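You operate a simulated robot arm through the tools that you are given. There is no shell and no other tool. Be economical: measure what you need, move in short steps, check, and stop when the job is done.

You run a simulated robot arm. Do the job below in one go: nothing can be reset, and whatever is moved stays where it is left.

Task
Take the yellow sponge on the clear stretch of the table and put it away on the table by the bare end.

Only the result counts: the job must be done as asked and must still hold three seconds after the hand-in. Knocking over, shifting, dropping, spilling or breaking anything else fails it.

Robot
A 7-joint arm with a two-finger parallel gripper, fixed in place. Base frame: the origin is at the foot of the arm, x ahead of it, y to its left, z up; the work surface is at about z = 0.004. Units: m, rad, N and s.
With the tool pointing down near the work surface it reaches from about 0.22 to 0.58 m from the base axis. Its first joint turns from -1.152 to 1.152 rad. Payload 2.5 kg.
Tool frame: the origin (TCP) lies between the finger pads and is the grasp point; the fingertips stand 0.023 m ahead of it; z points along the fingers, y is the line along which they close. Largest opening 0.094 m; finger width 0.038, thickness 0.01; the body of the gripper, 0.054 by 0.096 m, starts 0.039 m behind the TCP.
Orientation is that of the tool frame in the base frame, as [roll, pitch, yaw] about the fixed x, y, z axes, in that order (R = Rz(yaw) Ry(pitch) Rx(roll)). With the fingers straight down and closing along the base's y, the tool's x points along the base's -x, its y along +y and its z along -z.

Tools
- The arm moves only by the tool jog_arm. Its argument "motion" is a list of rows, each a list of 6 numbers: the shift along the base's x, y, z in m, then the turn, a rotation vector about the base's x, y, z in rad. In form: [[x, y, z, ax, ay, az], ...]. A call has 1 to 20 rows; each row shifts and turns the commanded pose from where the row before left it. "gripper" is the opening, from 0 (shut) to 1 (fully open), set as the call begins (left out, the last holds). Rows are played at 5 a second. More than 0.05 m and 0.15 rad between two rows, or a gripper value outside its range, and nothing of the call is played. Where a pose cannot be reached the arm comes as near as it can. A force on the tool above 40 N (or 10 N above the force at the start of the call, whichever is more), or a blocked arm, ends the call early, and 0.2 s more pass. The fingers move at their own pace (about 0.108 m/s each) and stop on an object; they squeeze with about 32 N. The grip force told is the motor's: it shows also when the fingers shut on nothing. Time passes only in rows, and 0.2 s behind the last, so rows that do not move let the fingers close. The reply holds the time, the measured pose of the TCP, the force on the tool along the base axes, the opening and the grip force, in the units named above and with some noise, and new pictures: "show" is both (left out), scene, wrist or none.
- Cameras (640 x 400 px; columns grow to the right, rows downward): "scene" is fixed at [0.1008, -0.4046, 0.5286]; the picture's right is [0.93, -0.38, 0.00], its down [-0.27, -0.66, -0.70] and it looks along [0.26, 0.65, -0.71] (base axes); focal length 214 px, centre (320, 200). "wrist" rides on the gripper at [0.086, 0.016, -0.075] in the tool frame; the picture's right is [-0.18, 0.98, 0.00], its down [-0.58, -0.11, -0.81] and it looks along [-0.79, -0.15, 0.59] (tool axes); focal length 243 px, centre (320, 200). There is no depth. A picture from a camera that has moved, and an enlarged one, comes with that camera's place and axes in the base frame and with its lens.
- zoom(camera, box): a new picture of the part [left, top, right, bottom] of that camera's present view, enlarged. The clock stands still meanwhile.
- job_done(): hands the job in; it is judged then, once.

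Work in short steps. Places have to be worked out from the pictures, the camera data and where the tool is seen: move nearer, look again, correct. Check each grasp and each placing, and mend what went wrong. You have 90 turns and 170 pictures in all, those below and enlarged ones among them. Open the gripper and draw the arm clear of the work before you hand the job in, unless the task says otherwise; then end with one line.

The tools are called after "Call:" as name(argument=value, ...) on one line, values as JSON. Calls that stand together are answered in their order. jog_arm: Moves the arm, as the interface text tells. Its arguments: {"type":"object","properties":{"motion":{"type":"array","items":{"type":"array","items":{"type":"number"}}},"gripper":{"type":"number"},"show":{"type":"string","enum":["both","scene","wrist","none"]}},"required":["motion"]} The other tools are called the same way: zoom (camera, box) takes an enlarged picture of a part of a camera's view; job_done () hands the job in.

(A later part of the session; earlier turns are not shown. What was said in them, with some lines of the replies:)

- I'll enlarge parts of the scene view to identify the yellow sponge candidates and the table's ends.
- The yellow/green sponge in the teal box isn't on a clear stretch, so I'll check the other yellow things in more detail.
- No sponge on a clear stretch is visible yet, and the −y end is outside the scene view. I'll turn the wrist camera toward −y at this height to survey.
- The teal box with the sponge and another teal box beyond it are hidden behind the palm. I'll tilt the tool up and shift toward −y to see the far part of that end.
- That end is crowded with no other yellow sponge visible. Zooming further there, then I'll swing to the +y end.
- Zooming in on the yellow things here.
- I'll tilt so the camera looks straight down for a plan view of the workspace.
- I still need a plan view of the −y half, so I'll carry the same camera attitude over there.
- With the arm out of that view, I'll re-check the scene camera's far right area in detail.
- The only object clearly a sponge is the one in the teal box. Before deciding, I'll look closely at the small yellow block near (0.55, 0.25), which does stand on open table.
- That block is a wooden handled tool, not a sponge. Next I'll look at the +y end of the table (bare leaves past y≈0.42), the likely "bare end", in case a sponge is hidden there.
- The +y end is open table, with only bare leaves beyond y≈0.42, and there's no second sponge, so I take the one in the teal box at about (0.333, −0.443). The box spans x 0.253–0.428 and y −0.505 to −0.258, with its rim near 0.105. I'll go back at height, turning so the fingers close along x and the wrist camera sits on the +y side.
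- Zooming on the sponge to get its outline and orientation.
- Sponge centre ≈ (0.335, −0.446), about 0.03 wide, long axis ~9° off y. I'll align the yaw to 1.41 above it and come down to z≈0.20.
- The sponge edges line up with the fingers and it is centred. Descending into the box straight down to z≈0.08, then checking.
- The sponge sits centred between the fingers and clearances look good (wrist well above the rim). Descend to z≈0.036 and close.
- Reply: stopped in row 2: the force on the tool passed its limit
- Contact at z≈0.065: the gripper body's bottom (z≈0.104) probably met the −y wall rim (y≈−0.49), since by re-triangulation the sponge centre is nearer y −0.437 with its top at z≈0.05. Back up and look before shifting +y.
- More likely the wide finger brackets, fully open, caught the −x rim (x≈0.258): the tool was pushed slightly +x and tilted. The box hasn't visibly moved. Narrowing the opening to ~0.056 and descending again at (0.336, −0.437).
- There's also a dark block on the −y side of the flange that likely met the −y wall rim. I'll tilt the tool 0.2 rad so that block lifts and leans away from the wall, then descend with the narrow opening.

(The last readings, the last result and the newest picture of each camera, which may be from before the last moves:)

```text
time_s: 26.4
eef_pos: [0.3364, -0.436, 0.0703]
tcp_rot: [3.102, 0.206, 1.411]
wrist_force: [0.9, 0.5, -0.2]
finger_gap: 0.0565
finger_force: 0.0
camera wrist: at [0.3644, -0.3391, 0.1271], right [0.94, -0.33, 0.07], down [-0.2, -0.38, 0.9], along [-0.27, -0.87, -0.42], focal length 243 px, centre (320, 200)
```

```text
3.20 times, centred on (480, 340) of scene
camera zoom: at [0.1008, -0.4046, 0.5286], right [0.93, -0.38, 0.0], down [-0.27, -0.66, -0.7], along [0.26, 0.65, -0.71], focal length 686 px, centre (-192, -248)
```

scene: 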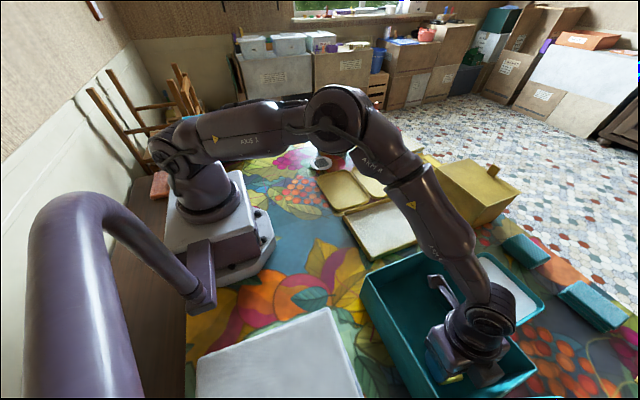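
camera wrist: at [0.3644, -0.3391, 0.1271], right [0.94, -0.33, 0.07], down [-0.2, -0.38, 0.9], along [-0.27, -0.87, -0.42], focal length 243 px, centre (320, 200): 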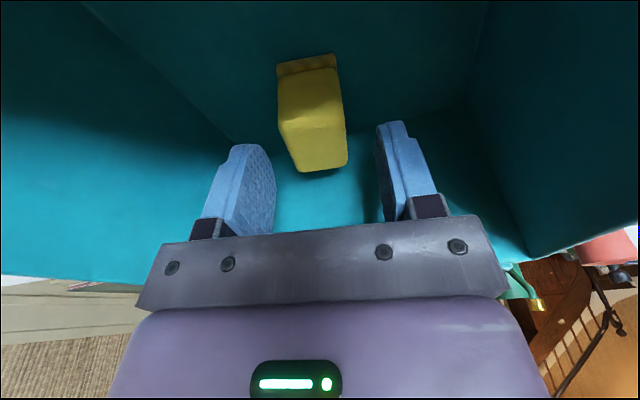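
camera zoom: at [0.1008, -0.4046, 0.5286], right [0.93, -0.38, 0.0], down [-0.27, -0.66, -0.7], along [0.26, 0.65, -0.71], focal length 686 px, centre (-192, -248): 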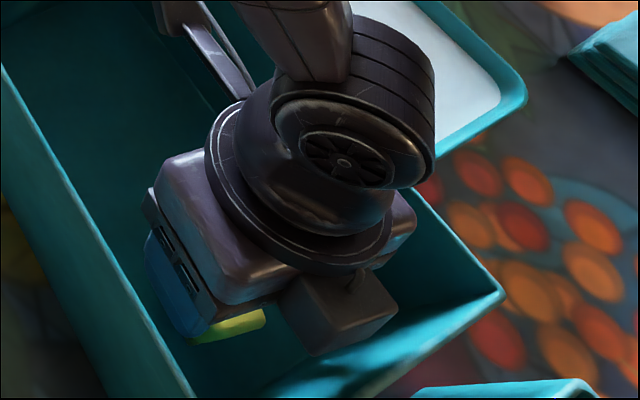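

The flange block is now clear of the wall. Continue down in small steps to z≈0.042.

Call:
jog_arm(motion=[[-0.001, 0, -0.01, 0, 0, 0], [0, 0, -0.01, 0, 0, 0], [0, 0, -0.008, 0, 0, 0]], show="both")

```text
time_s: 27.2
eef_pos: [0.3352, -0.4351, 0.0429]
tcp_rot: [3.103, 0.207, 1.409]
wrist_force: [-0.3, 0.0, -0.4]
finger_gap: 0.0562
finger_force: 0.0
camera wrist: at [0.3631, -0.3383, 0.1], right [0.94, -0.33, 0.07], down [-0.2, -0.38, 0.9], along [-0.27, -0.87, -0.42], focal length 243 px, centre (320, 200)
```

scene: 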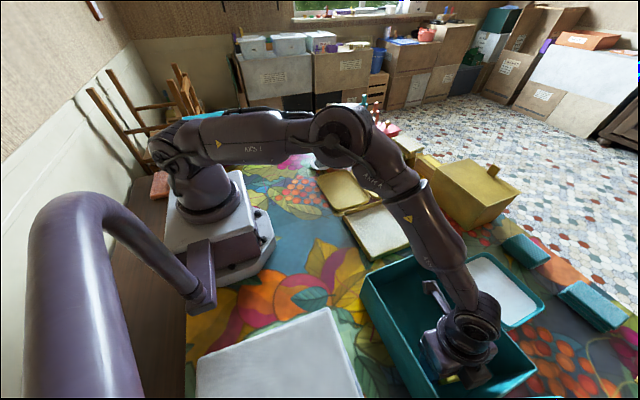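
wrist: 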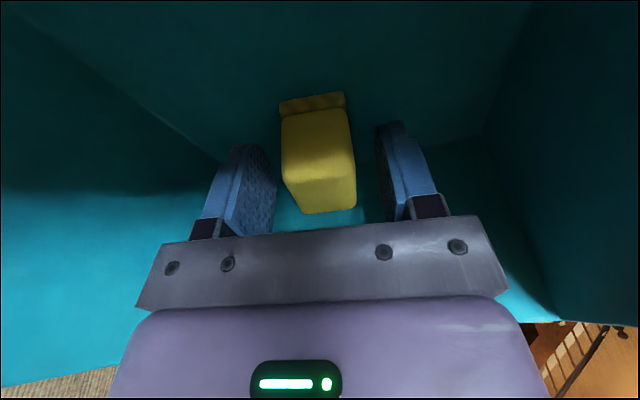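

The sponge is between the pads with no contact force. Closing the gripper and waiting.

Call:
jog_arm(motion=[[0, 0, 0, 0, 0, 0], [0, 0, 0, 0, 0, 0], [0, 0, 0, 0, 0, 0], [0, 0, 0, 0, 0, 0]], gripper=0, show="wrist")

```text
time_s: 28.2
eef_pos: [0.335, -0.435, 0.0436]
tcp_rot: [3.103, 0.205, 1.41]
wrist_force: [-0.2, 0.8, 3.5]
finger_gap: 0.0311
finger_force: 32.7
camera wrist: at [0.3631, -0.3384, 0.1003], right [0.94, -0.33, 0.07], down [-0.2, -0.38, 0.9], along [-0.27, -0.87, -0.42], focal length 243 px, centre (320, 200)
```

wrist: 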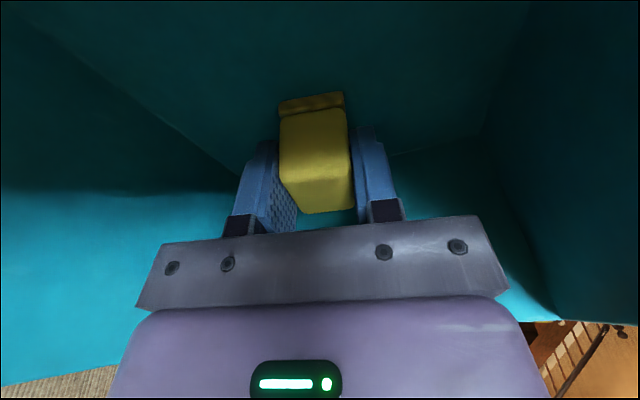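

Gripped at 0.031 m. Lifting straight up clear of the rim, then inspecting.

Call:
jog_arm(motion=[[0, 0, 0.02, 0, 0, 0], [0, 0, 0.03, 0, 0, 0], [0, 0, 0.04, 0, 0, 0], [0, 0, 0.04, 0, 0, 0], [0, 0, 0.04, 0, 0, 0], [0, 0, 0.04, 0, 0, 0]], show="both")

Call:
zoom(camera="scene", box=[340, 240, 560, 400])

```text
time_s: 29.6
eef_pos: [0.3343, -0.4361, 0.2539]
tcp_rot: [3.105, 0.207, 1.409]
wrist_force: [0.4, -0.3, -0.3]
finger_gap: 0.0001
finger_force: 32.2
camera wrist: at [0.3618, -0.3383, 0.3102], right [0.94, -0.33, 0.07], down [-0.2, -0.38, 0.9], along [-0.27, -0.87, -0.42], focal length 243 px, centre (320, 200)
```

scene: 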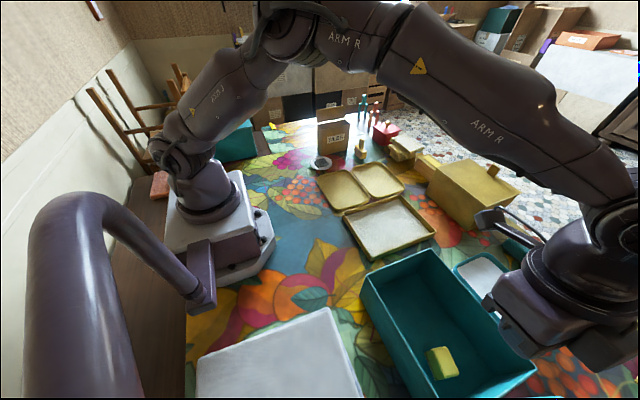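
wrist: 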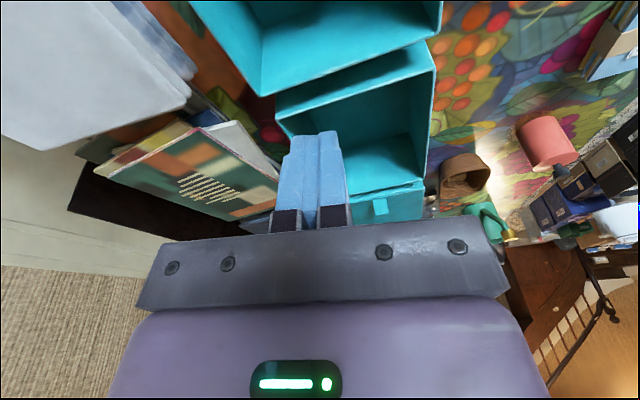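

```text
2.50 times, centred on (450, 320) of scene
camera zoom: at [0.1008, -0.4046, 0.5286], right [0.93, -0.38, 0.0], down [-0.27, -0.66, -0.7], along [0.26, 0.65, -0.71], focal length 536 px, centre (-5, -100)
```

zoom: 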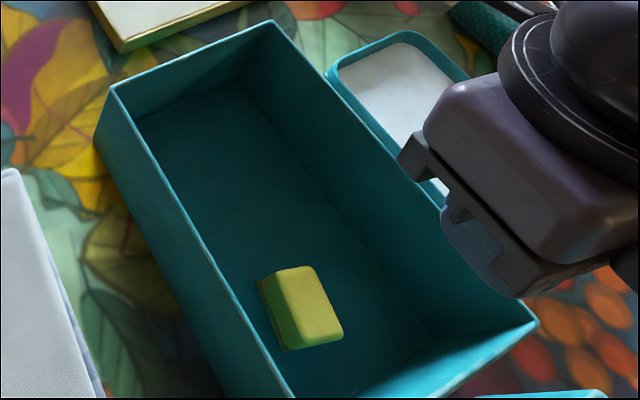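

The sponge slipped out and is still in the box, little moved: the grip was too shallow. I'll reopen, straighten, and look at it from z≈0.15.

Call:
jog_arm(motion=[[0, 0, -0.03, 0.1, 0, 0], [0, 0, -0.04, 0.1, 0, 0], [0, 0, -0.03, 0, 0, 0]], gripper=0.6, show="both")

Call:
zoom(camera="wrist", box=[220, 0, 440, 138])

Call:
zoom(camera="scene", box=[406, 330, 486, 400])

```text
time_s: 30.4
eef_pos: [0.3348, -0.4348, 0.1546]
tcp_rot: [3.137, 0.006, 1.413]
wrist_force: [-0.2, -0.8, 0.6]
finger_gap: 0.0564
finger_force: 0.0
camera wrist: at [0.3623, -0.3511, 0.2291], right [0.94, -0.34, 0.01], down [-0.2, -0.55, 0.81], along [-0.27, -0.76, -0.59], focal length 243 px, centre (320, 200)
```

scene: 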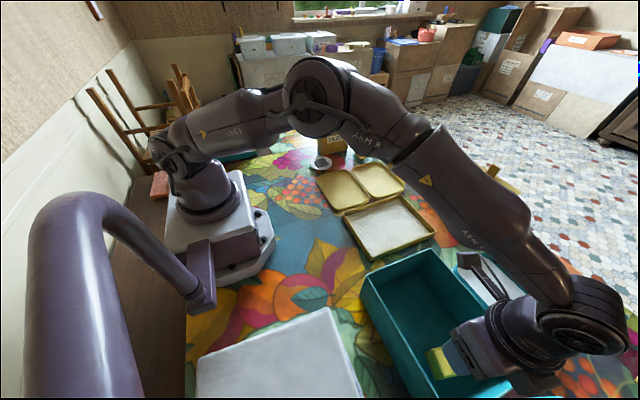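
wrist: 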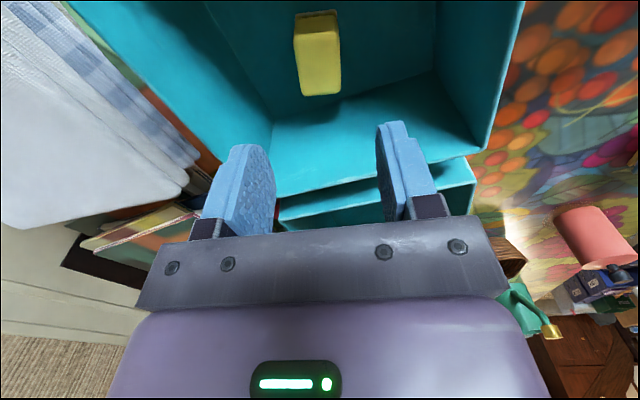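

```text
2.90 times, centred on (330, 69) of wrist
camera zoom: at [0.3623, -0.3511, 0.2291], right [0.94, -0.34, 0.01], down [-0.2, -0.55, 0.81], along [-0.27, -0.76, -0.59], focal length 703 px, centre (291, 580)
```

zoom: 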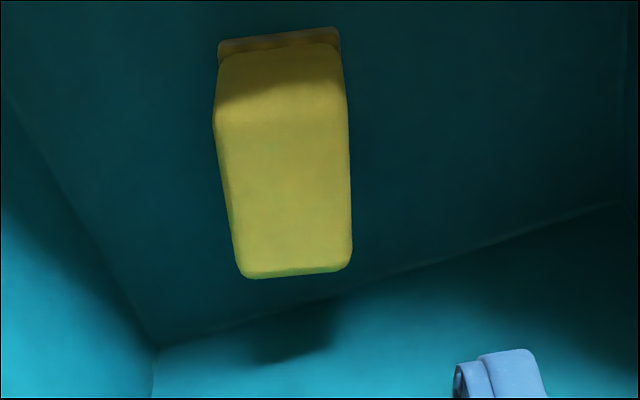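

```text
5.71 times, centred on (446, 365) of scene
camera zoom: at [0.1008, -0.4046, 0.5286], right [0.93, -0.38, 0.0], down [-0.27, -0.66, -0.7], along [0.26, 0.65, -0.71], focal length 1226 px, centre (-400, -743)
```

zoom: 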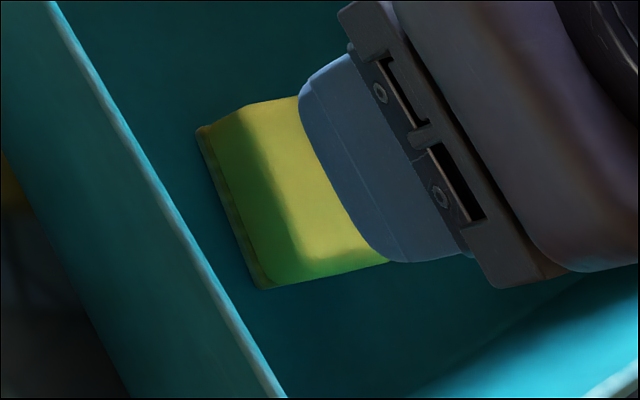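

The sponge stands about 0.04 tall (top z≈0.047), centre ≈ (0.334, −0.434). I'll regrip deeper at z≈0.035, then lift slowly while watching the gap.

Call:
jog_arm(motion=[[-0.001, 0, -0.03, -0.1, 0, 0], [0, 0, -0.03, -0.1, 0, 0], [0, 0, -0.03, 0, 0, 0], [0, 0, -0.015, 0, 0, 0], [0, 0, -0.008, 0, 0, 0], [0, 0, -0.006, 0, 0, 0]], show="wrist")

```text
time_s: 31.8
eef_pos: [0.3327, -0.4366, 0.0356]
tcp_rot: [3.103, 0.206, 1.41]
wrist_force: [-0.4, -0.8, 0.2]
finger_gap: 0.0565
finger_force: 0.0
camera wrist: at [0.3611, -0.3386, 0.0925], right [0.94, -0.33, 0.07], down [-0.2, -0.38, 0.9], along [-0.27, -0.87, -0.42], focal length 243 px, centre (320, 200)
```

wrist: 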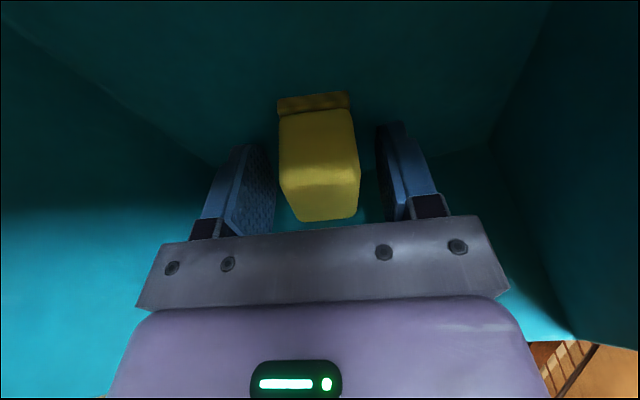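

Well inside the pads now. Go 3 mm lower, close, then lift slowly 1 cm.

Call:
jog_arm(motion=[[0, 0, -0.003, 0, 0, 0]], show="none")

Call:
jog_arm(motion=[[0, 0, 0, 0, 0, 0], [0, 0, 0, 0, 0, 0], [0, 0, 0, 0, 0, 0], [0, 0, 0, 0, 0, 0], [0, 0, 0, 0, 0, 0]], gripper=0, show="wrist")

Call:
jog_arm(motion=[[0, 0, 0.003, 0, 0, 0], [0, 0, 0.004, 0, 0, 0], [0, 0, 0.004, 0, 0, 0], [0, 0, 0.004, 0, 0, 0], [0, 0, 0.005, 0, 0, 0]], show="both")

```text
time_s: 32.2
eef_pos: [0.3333, -0.4355, 0.0311]
tcp_rot: [3.103, 0.207, 1.409]
wrist_force: [0.2, -0.1, -0.1]
finger_gap: 0.0564
finger_force: 0.1
```

```text
time_s: 33.4
eef_pos: [0.3339, -0.4359, 0.0325]
tcp_rot: [3.103, 0.206, 1.41]
wrist_force: [-0.3, 0.1, 0.7]
finger_gap: 0.031
finger_force: 32.4
camera wrist: at [0.3614, -0.3386, 0.0891], right [0.94, -0.33, 0.07], down [-0.2, -0.38, 0.9], along [-0.27, -0.87, -0.42], focal length 243 px, centre (320, 200)
```

wrist: 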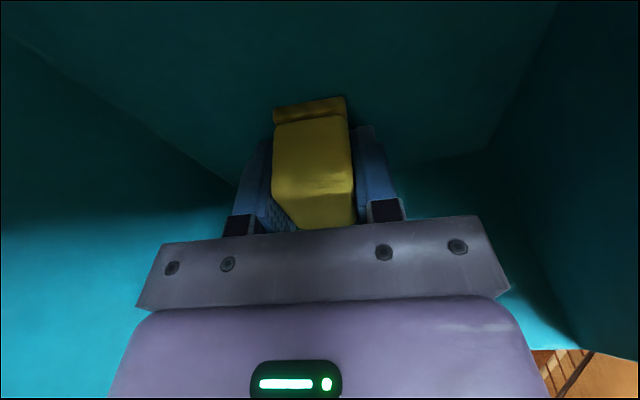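

```text
time_s: 34.6
eef_pos: [0.3334, -0.435, 0.0508]
tcp_rot: [3.105, 0.205, 1.409]
wrist_force: [-0.9, -0.1, 0.2]
finger_gap: 0.0313
finger_force: 32.1
camera wrist: at [0.3616, -0.3378, 0.108], right [0.94, -0.33, 0.07], down [-0.2, -0.38, 0.9], along [-0.27, -0.87, -0.42], focal length 243 px, centre (320, 200)
```

scene: 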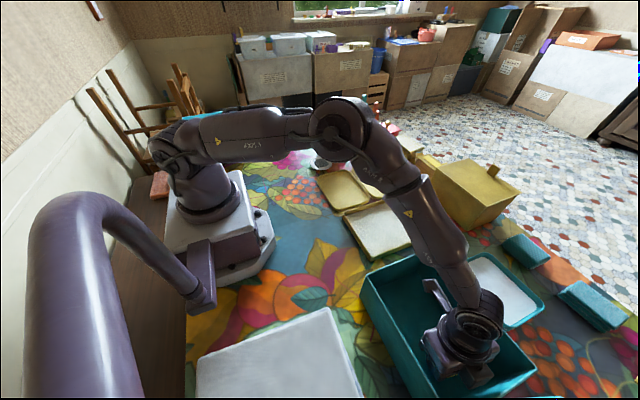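
wrist: 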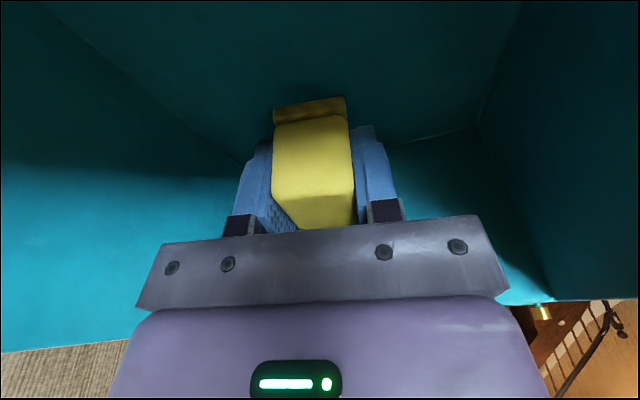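

Held firmly (gap 0.031, sponge moved with the pads). Lifting slowly clear of the box.

Call:
jog_arm(motion=[[0, 0, 0.01, 0, 0, 0], [0, 0, 0.012, 0, 0, 0], [0, 0, 0.015, 0, 0, 0], [0, 0, 0.015, 0, 0, 0], [0, 0, 0.015, 0, 0, 0], [0, 0, 0.015, 0, 0, 0], [0, 0, 0.015, 0, 0, 0], [0, 0, 0.015, 0, 0, 0], [0, 0, 0.015, 0, 0, 0], [0, 0, 0.015, 0, 0, 0], [0, 0, 0.015, 0, 0, 0], [0, 0, 0.015, 0, 0, 0], [0, 0, 0.015, 0, 0, 0]], show="both")

```text
time_s: 37.4
eef_pos: [0.3344, -0.4344, 0.239]
tcp_rot: [3.103, 0.205, 1.41]
wrist_force: [-0.4, -0.4, -0.5]
finger_gap: 0.0312
finger_force: 31.9
camera wrist: at [0.3634, -0.3377, 0.2957], right [0.94, -0.33, 0.07], down [-0.2, -0.38, 0.9], along [-0.27, -0.87, -0.42], focal length 243 px, centre (320, 200)
```

scene: 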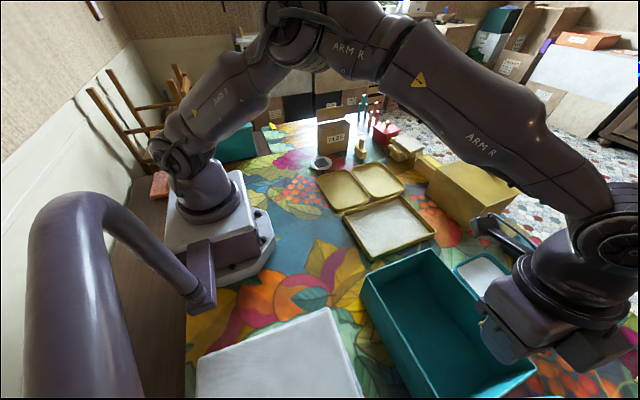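
wrist: 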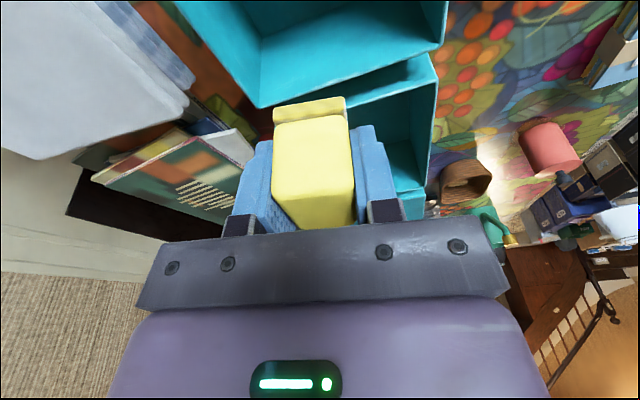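

Sponge is securely held above the box. Carrying it over the middle at height toward the +y side.

Call:
jog_arm(motion=[[0.007, 0.033, 0, 0, 0, 0.08], [0.007, 0.033, 0, 0, 0, 0.08], [0.007, 0.033, 0, 0, 0, 0.08], [0.007, 0.033, 0, 0, 0, 0.08], [0.007, 0.033, 0, 0, 0, 0.08], [0.007, 0.033, 0, 0, 0, 0.08], [0.007, 0.033, 0, 0, 0, 0.08], [0.007, 0.033, 0, 0, 0, 0.08], [0.007, 0.033, 0, 0, 0, 0.08], [0.007, 0.033, 0, 0, 0, 0.08], [0.007, 0.033, 0, 0, 0, 0.08], [0.007, 0.033, 0, 0, 0, 0.08]], show="scene")

Call:
jog_arm(motion=[[-0.012, 0.032, 0, 0, 0, 0.07], [-0.012, 0.032, 0, 0, 0, 0.07], [-0.012, 0.032, 0, 0, 0, 0.07], [-0.012, 0.032, 0, 0, 0, 0.07], [-0.012, 0.032, 0, 0, 0, 0.07], [-0.012, 0.032, 0, 0, 0, 0.07], [-0.012, 0.032, 0, 0, 0, 0.07], [-0.012, 0.032, 0, 0, 0, 0.07], [-0.012, 0.032, 0, 0, 0, 0.07], [-0.012, 0.032, 0, 0, 0, 0.07], [-0.012, 0.032, 0, 0, 0, 0.07], [-0.012, 0.032, 0, 0, 0, 0.07], [-0.012, 0.032, 0, 0, 0, 0.07]], show="both")

```text
time_s: 40.0
eef_pos: [0.4166, -0.0396, 0.2382]
tcp_rot: [3.104, 0.206, 2.371]
wrist_force: [-0.6, 0.3, -0.5]
finger_gap: 0.0315
finger_force: 31.5
```

scene: 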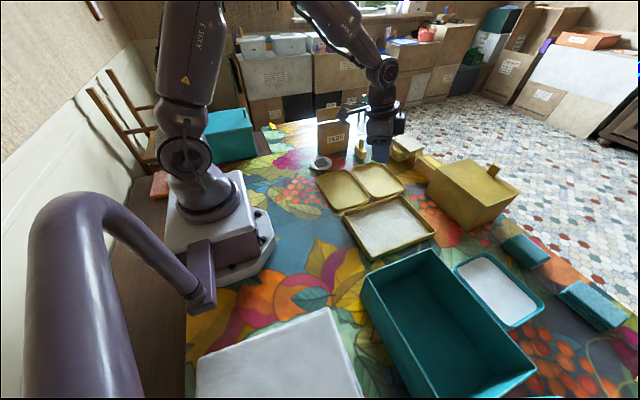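

```text
time_s: 42.8
eef_pos: [0.261, 0.3781, 0.2384]
tcp_rot: [3.105, 0.207, -3.003]
wrist_force: [0.3, -0.1, -0.2]
finger_gap: 0.0313
finger_force: 32.2
camera wrist: at [0.1595, 0.3771, 0.2959], right [0.04, 1.0, 0.07], down [0.42, -0.08, 0.9], along [0.91, 0.0, -0.42], focal length 243 px, centre (320, 200)
```

scene: 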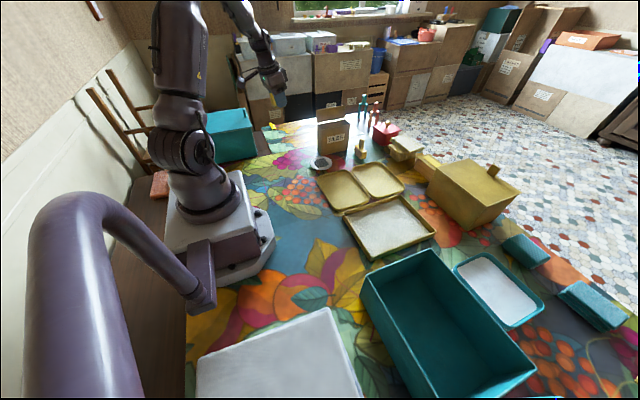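
wrist: 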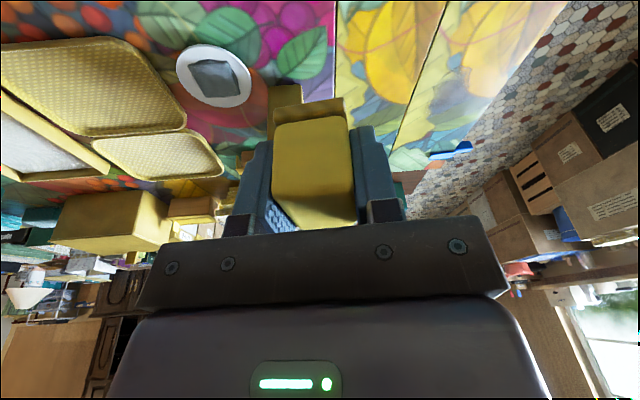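

At (0.261, 0.378) above open cloth, clear of the plate and the TILES box. Lowering to z≈0.06, then gently to the table.

Call:
jog_arm(motion=[[0, 0, -0.03, 0, 0, 0], [0, 0, -0.03, 0, 0, 0], [0, 0, -0.03, 0, 0, 0], [0, 0, -0.03, 0, 0, 0], [0, 0, -0.03, 0, 0, 0], [0, 0, -0.02, 0, 0, 0], [0, 0, -0.015, 0, 0, 0], [0, 0, -0.01, 0, 0, 0]], show="both")

Call:
zoom(camera="scene", box=[230, 90, 360, 180])

```text
time_s: 44.6
eef_pos: [0.2621, 0.378, 0.0426]
tcp_rot: [3.103, 0.207, -3.003]
wrist_force: [-0.4, 0.0, -0.6]
finger_gap: 0.0309
finger_force: 32.2
camera wrist: at [0.1606, 0.3768, 0.0998], right [0.04, 1.0, 0.07], down [0.42, -0.08, 0.9], along [0.91, 0.0, -0.42], focal length 243 px, centre (320, 200)
```

scene: 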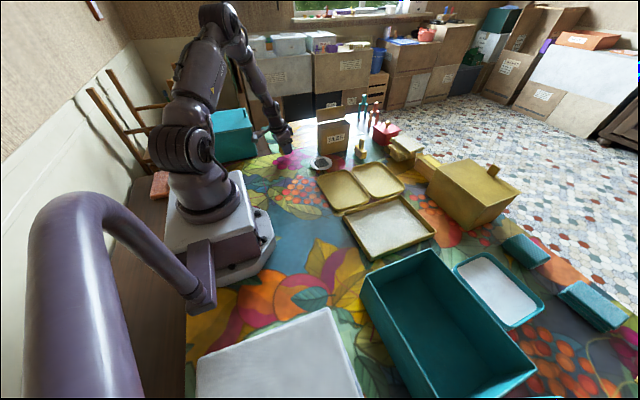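
wrist: 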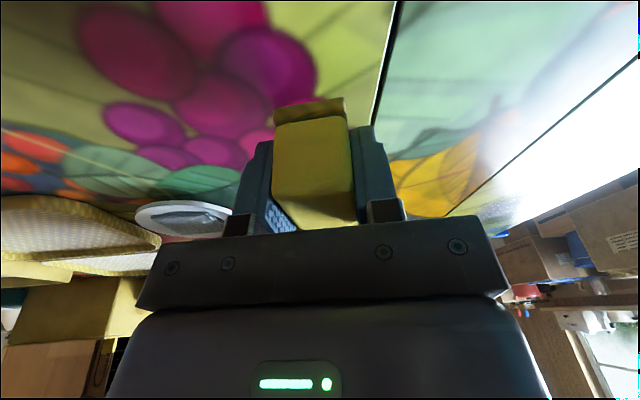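

```text
4.44 times, centred on (295, 135) of scene
camera zoom: at [0.1008, -0.4046, 0.5286], right [0.93, -0.38, 0.0], down [-0.27, -0.66, -0.7], along [0.26, 0.65, -0.71], focal length 953 px, centre (431, 489)
```

zoom: 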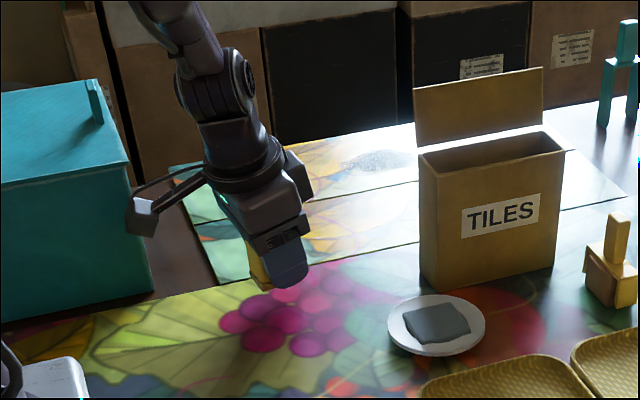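

Just above the cloth, all clear. Lowering gently to touch.

Call:
jog_arm(motion=[[0, 0, -0.005, 0, 0, 0], [0, 0, -0.003, 0, 0, 0], [0, 0, -0.0025, 0, 0, 0], [0, 0, 0, 0, 0, 0]], show="wrist")

```text
time_s: 45.6
eef_pos: [0.263, 0.3767, 0.0324]
tcp_rot: [3.105, 0.207, -3.004]
wrist_force: [0.1, -0.9, 1.2]
finger_gap: 0.0311
finger_force: 32.1
camera wrist: at [0.1601, 0.3762, 0.0897], right [0.04, 1.0, 0.07], down [0.42, -0.08, 0.9], along [0.91, 0.0, -0.42], focal length 243 px, centre (320, 200)
```

wrist: 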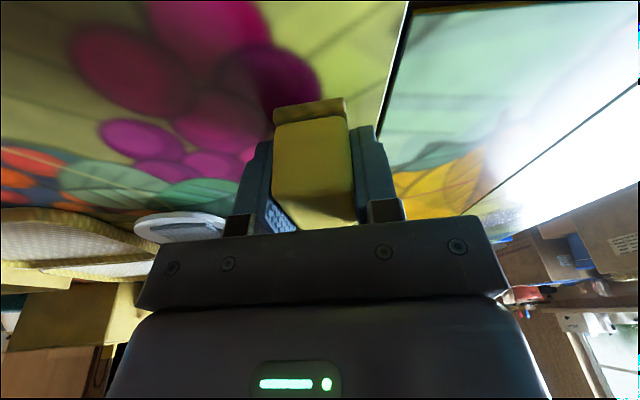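

Nearly touching; 2 mm more and then open slowly to about 0.06.

Call:
jog_arm(motion=[[0, 0, -0.002, 0, 0, 0], [0, 0, 0, 0, 0, 0]], show="none")

Call:
jog_arm(motion=[[0, 0, 0, 0, 0, 0], [0, 0, 0, 0, 0, 0], [0, 0, 0, 0, 0, 0]], gripper=0.6, show="wrist")

```text
time_s: 46.2
eef_pos: [0.2617, 0.3774, 0.0313]
tcp_rot: [3.104, 0.207, -3.003]
wrist_force: [0.2, 1.1, -0.5]
finger_gap: 0.0313
finger_force: 31.8
```

```text
time_s: 47.0
eef_pos: [0.2625, 0.3771, 0.0293]
tcp_rot: [3.103, 0.205, -3.004]
wrist_force: [0.4, 0.7, 0.2]
finger_gap: 0.0562
finger_force: 0.1
camera wrist: at [0.1602, 0.3764, 0.0881], right [0.04, 1.0, 0.07], down [0.42, -0.08, 0.9], along [0.91, 0.0, -0.42], focal length 243 px, centre (320, 200)
```

wrist: 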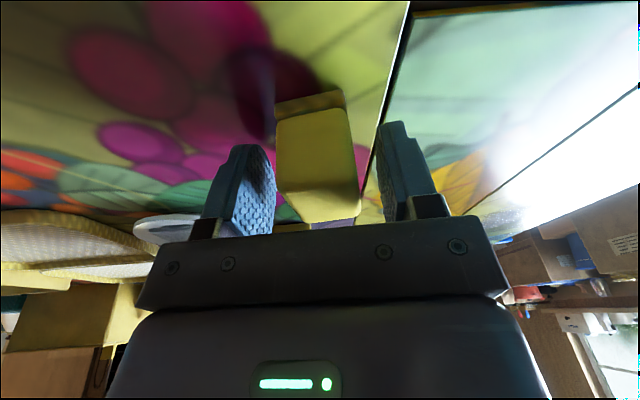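

The sponge is free between the pads. Rising straight up, then drawing the arm back to view the result.

Call:
jog_arm(motion=[[0, 0, 0.02, 0, 0, 0], [0, 0, 0.03, 0, 0, 0], [0, 0, 0.04, 0, 0, 0], [0, 0, 0.04, 0, 0, 0], [0, 0, 0.04, 0, 0, 0], [0.02, -0.04, 0.03, 0, 0, -0.05], [0.02, -0.04, 0.02, 0, 0, -0.05], [0.02, -0.04, 0, 0, 0, -0.05], [0.02, -0.04, 0, 0, 0, -0.05], [0.02, -0.04, 0, 0, 0, -0.05], [0.02, -0.04, 0, 0, 0, -0.05], [0, -0.04, 0, 0, 0, -0.05]], show="both")

Call:
zoom(camera="scene", box=[230, 90, 360, 180])

```text
refused: row 6 steps farther than a row can; nothing moved
```

```text
4.44 times, centred on (295, 135) of scene
camera zoom: at [0.1008, -0.4046, 0.5286], right [0.93, -0.38, 0.0], down [-0.27, -0.66, -0.7], along [0.26, 0.65, -0.71], focal length 953 px, centre (431, 489)
```

zoom: 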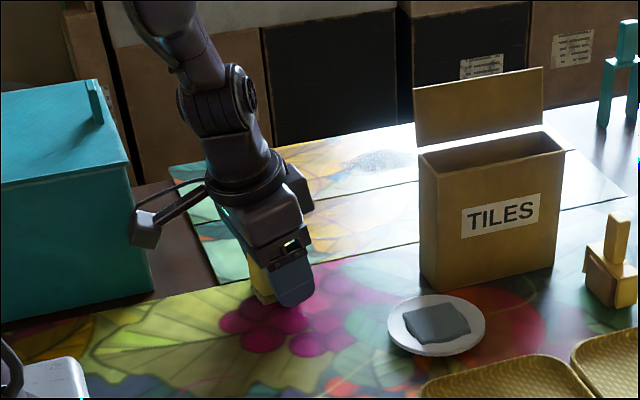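

The move was refused for one over-long row; repeating with shorter rows.

Call:
jog_arm(motion=[[0, 0, 0.02, 0, 0, 0], [0, 0, 0.03, 0, 0, 0], [0, 0, 0.04, 0, 0, 0], [0, 0, 0.04, 0, 0, 0], [0, 0, 0.04, 0, 0, 0], [0.01, -0.03, 0.03, 0, 0, -0.05], [0.02, -0.04, 0, 0, 0, -0.05], [0.02, -0.04, 0, 0, 0, -0.05], [0.02, -0.04, 0, 0, 0, -0.05], [0.02, -0.04, 0, 0, 0, -0.05], [0.02, -0.04, 0, 0, 0, -0.05], [0, -0.04, 0, 0, 0, -0.05], [0, -0.04, 0, 0, 0, -0.05]], show="both")

Call:
zoom(camera="scene", box=[230, 90, 360, 180])

```text
time_s: 49.8
eef_pos: [0.3697, 0.0655, 0.2309]
tcp_rot: [3.104, 0.207, 2.881]
wrist_force: [0.0, 0.1, -0.2]
finger_gap: 0.0563
finger_force: 0.1
camera wrist: at [0.2771, 0.1045, 0.2876], right [0.42, 0.9, 0.07], down [0.35, -0.24, 0.9], along [0.83, -0.35, -0.42], focal length 243 px, centre (320, 200)
```

scene: 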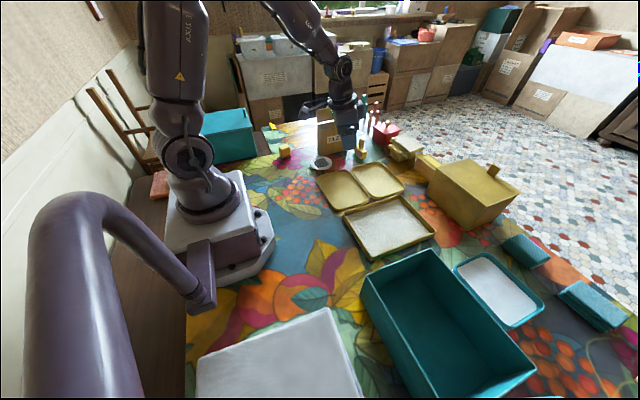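
wrist: 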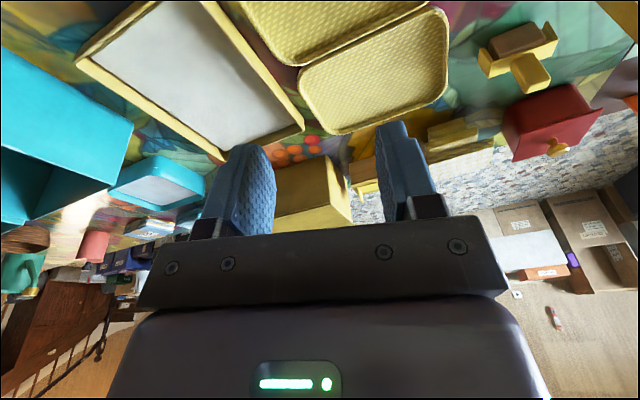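

```text
4.44 times, centred on (295, 135) of scene
camera zoom: at [0.1008, -0.4045, 0.5286], right [0.93, -0.38, 0.0], down [-0.27, -0.66, -0.7], along [0.26, 0.65, -0.71], focal length 953 px, centre (431, 489)
```

zoom: 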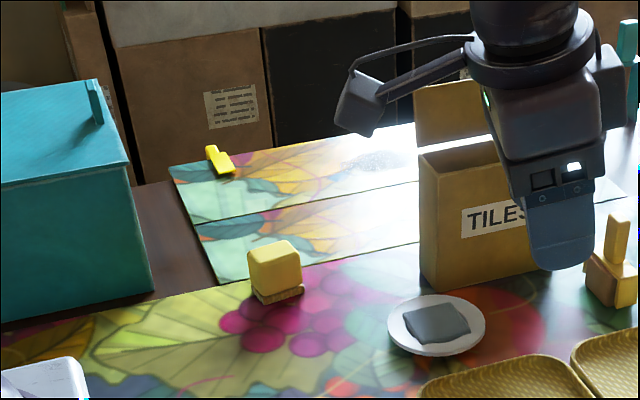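

The sponge stands on the cloth beside the bare +y end, and everything else looks unmoved. Opening the gripper fully and raising the arm clear.

Call:
jog_arm(motion=[[0, 0, 0.03, 0.05, 0, 0], [0, -0.02, 0.03, 0.05, 0, 0], [0, -0.03, 0.02, 0, 0, 0], [0, 0, 0, 0, 0, 0], [0, 0, 0, 0, 0, 0]], gripper=1, show="scene")

```text
time_s: 51.0
eef_pos: [0.3713, 0.0174, 0.3115]
tcp_rot: [3.005, 0.178, 2.862]
wrist_force: [0.2, 0.2, 1.2]
finger_gap: 0.0935
finger_force: 0.0
```

scene: 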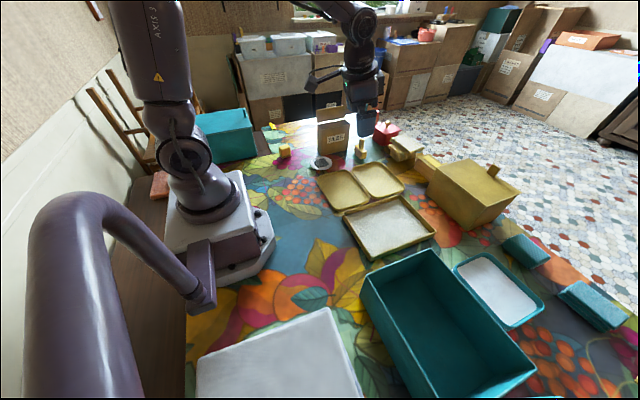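

The sponge is stable, the gripper is open and the arm is clear, so I'm handing in.

Call:
job_done()

```text
The job is handed in.
```

I put the yellow sponge upright on the table at about (0.26, 0.38), by the empty +y end. That rests on two guesses: the only yellow sponge I found was inside the teal box, not on a clear stretch of table, and I took "bare end" to mean the +y end. The first grip slipped and dropped the sponge back into the box, and the gripper touched something there once, probably the box rim. Nothing else looked moved in the last picture.
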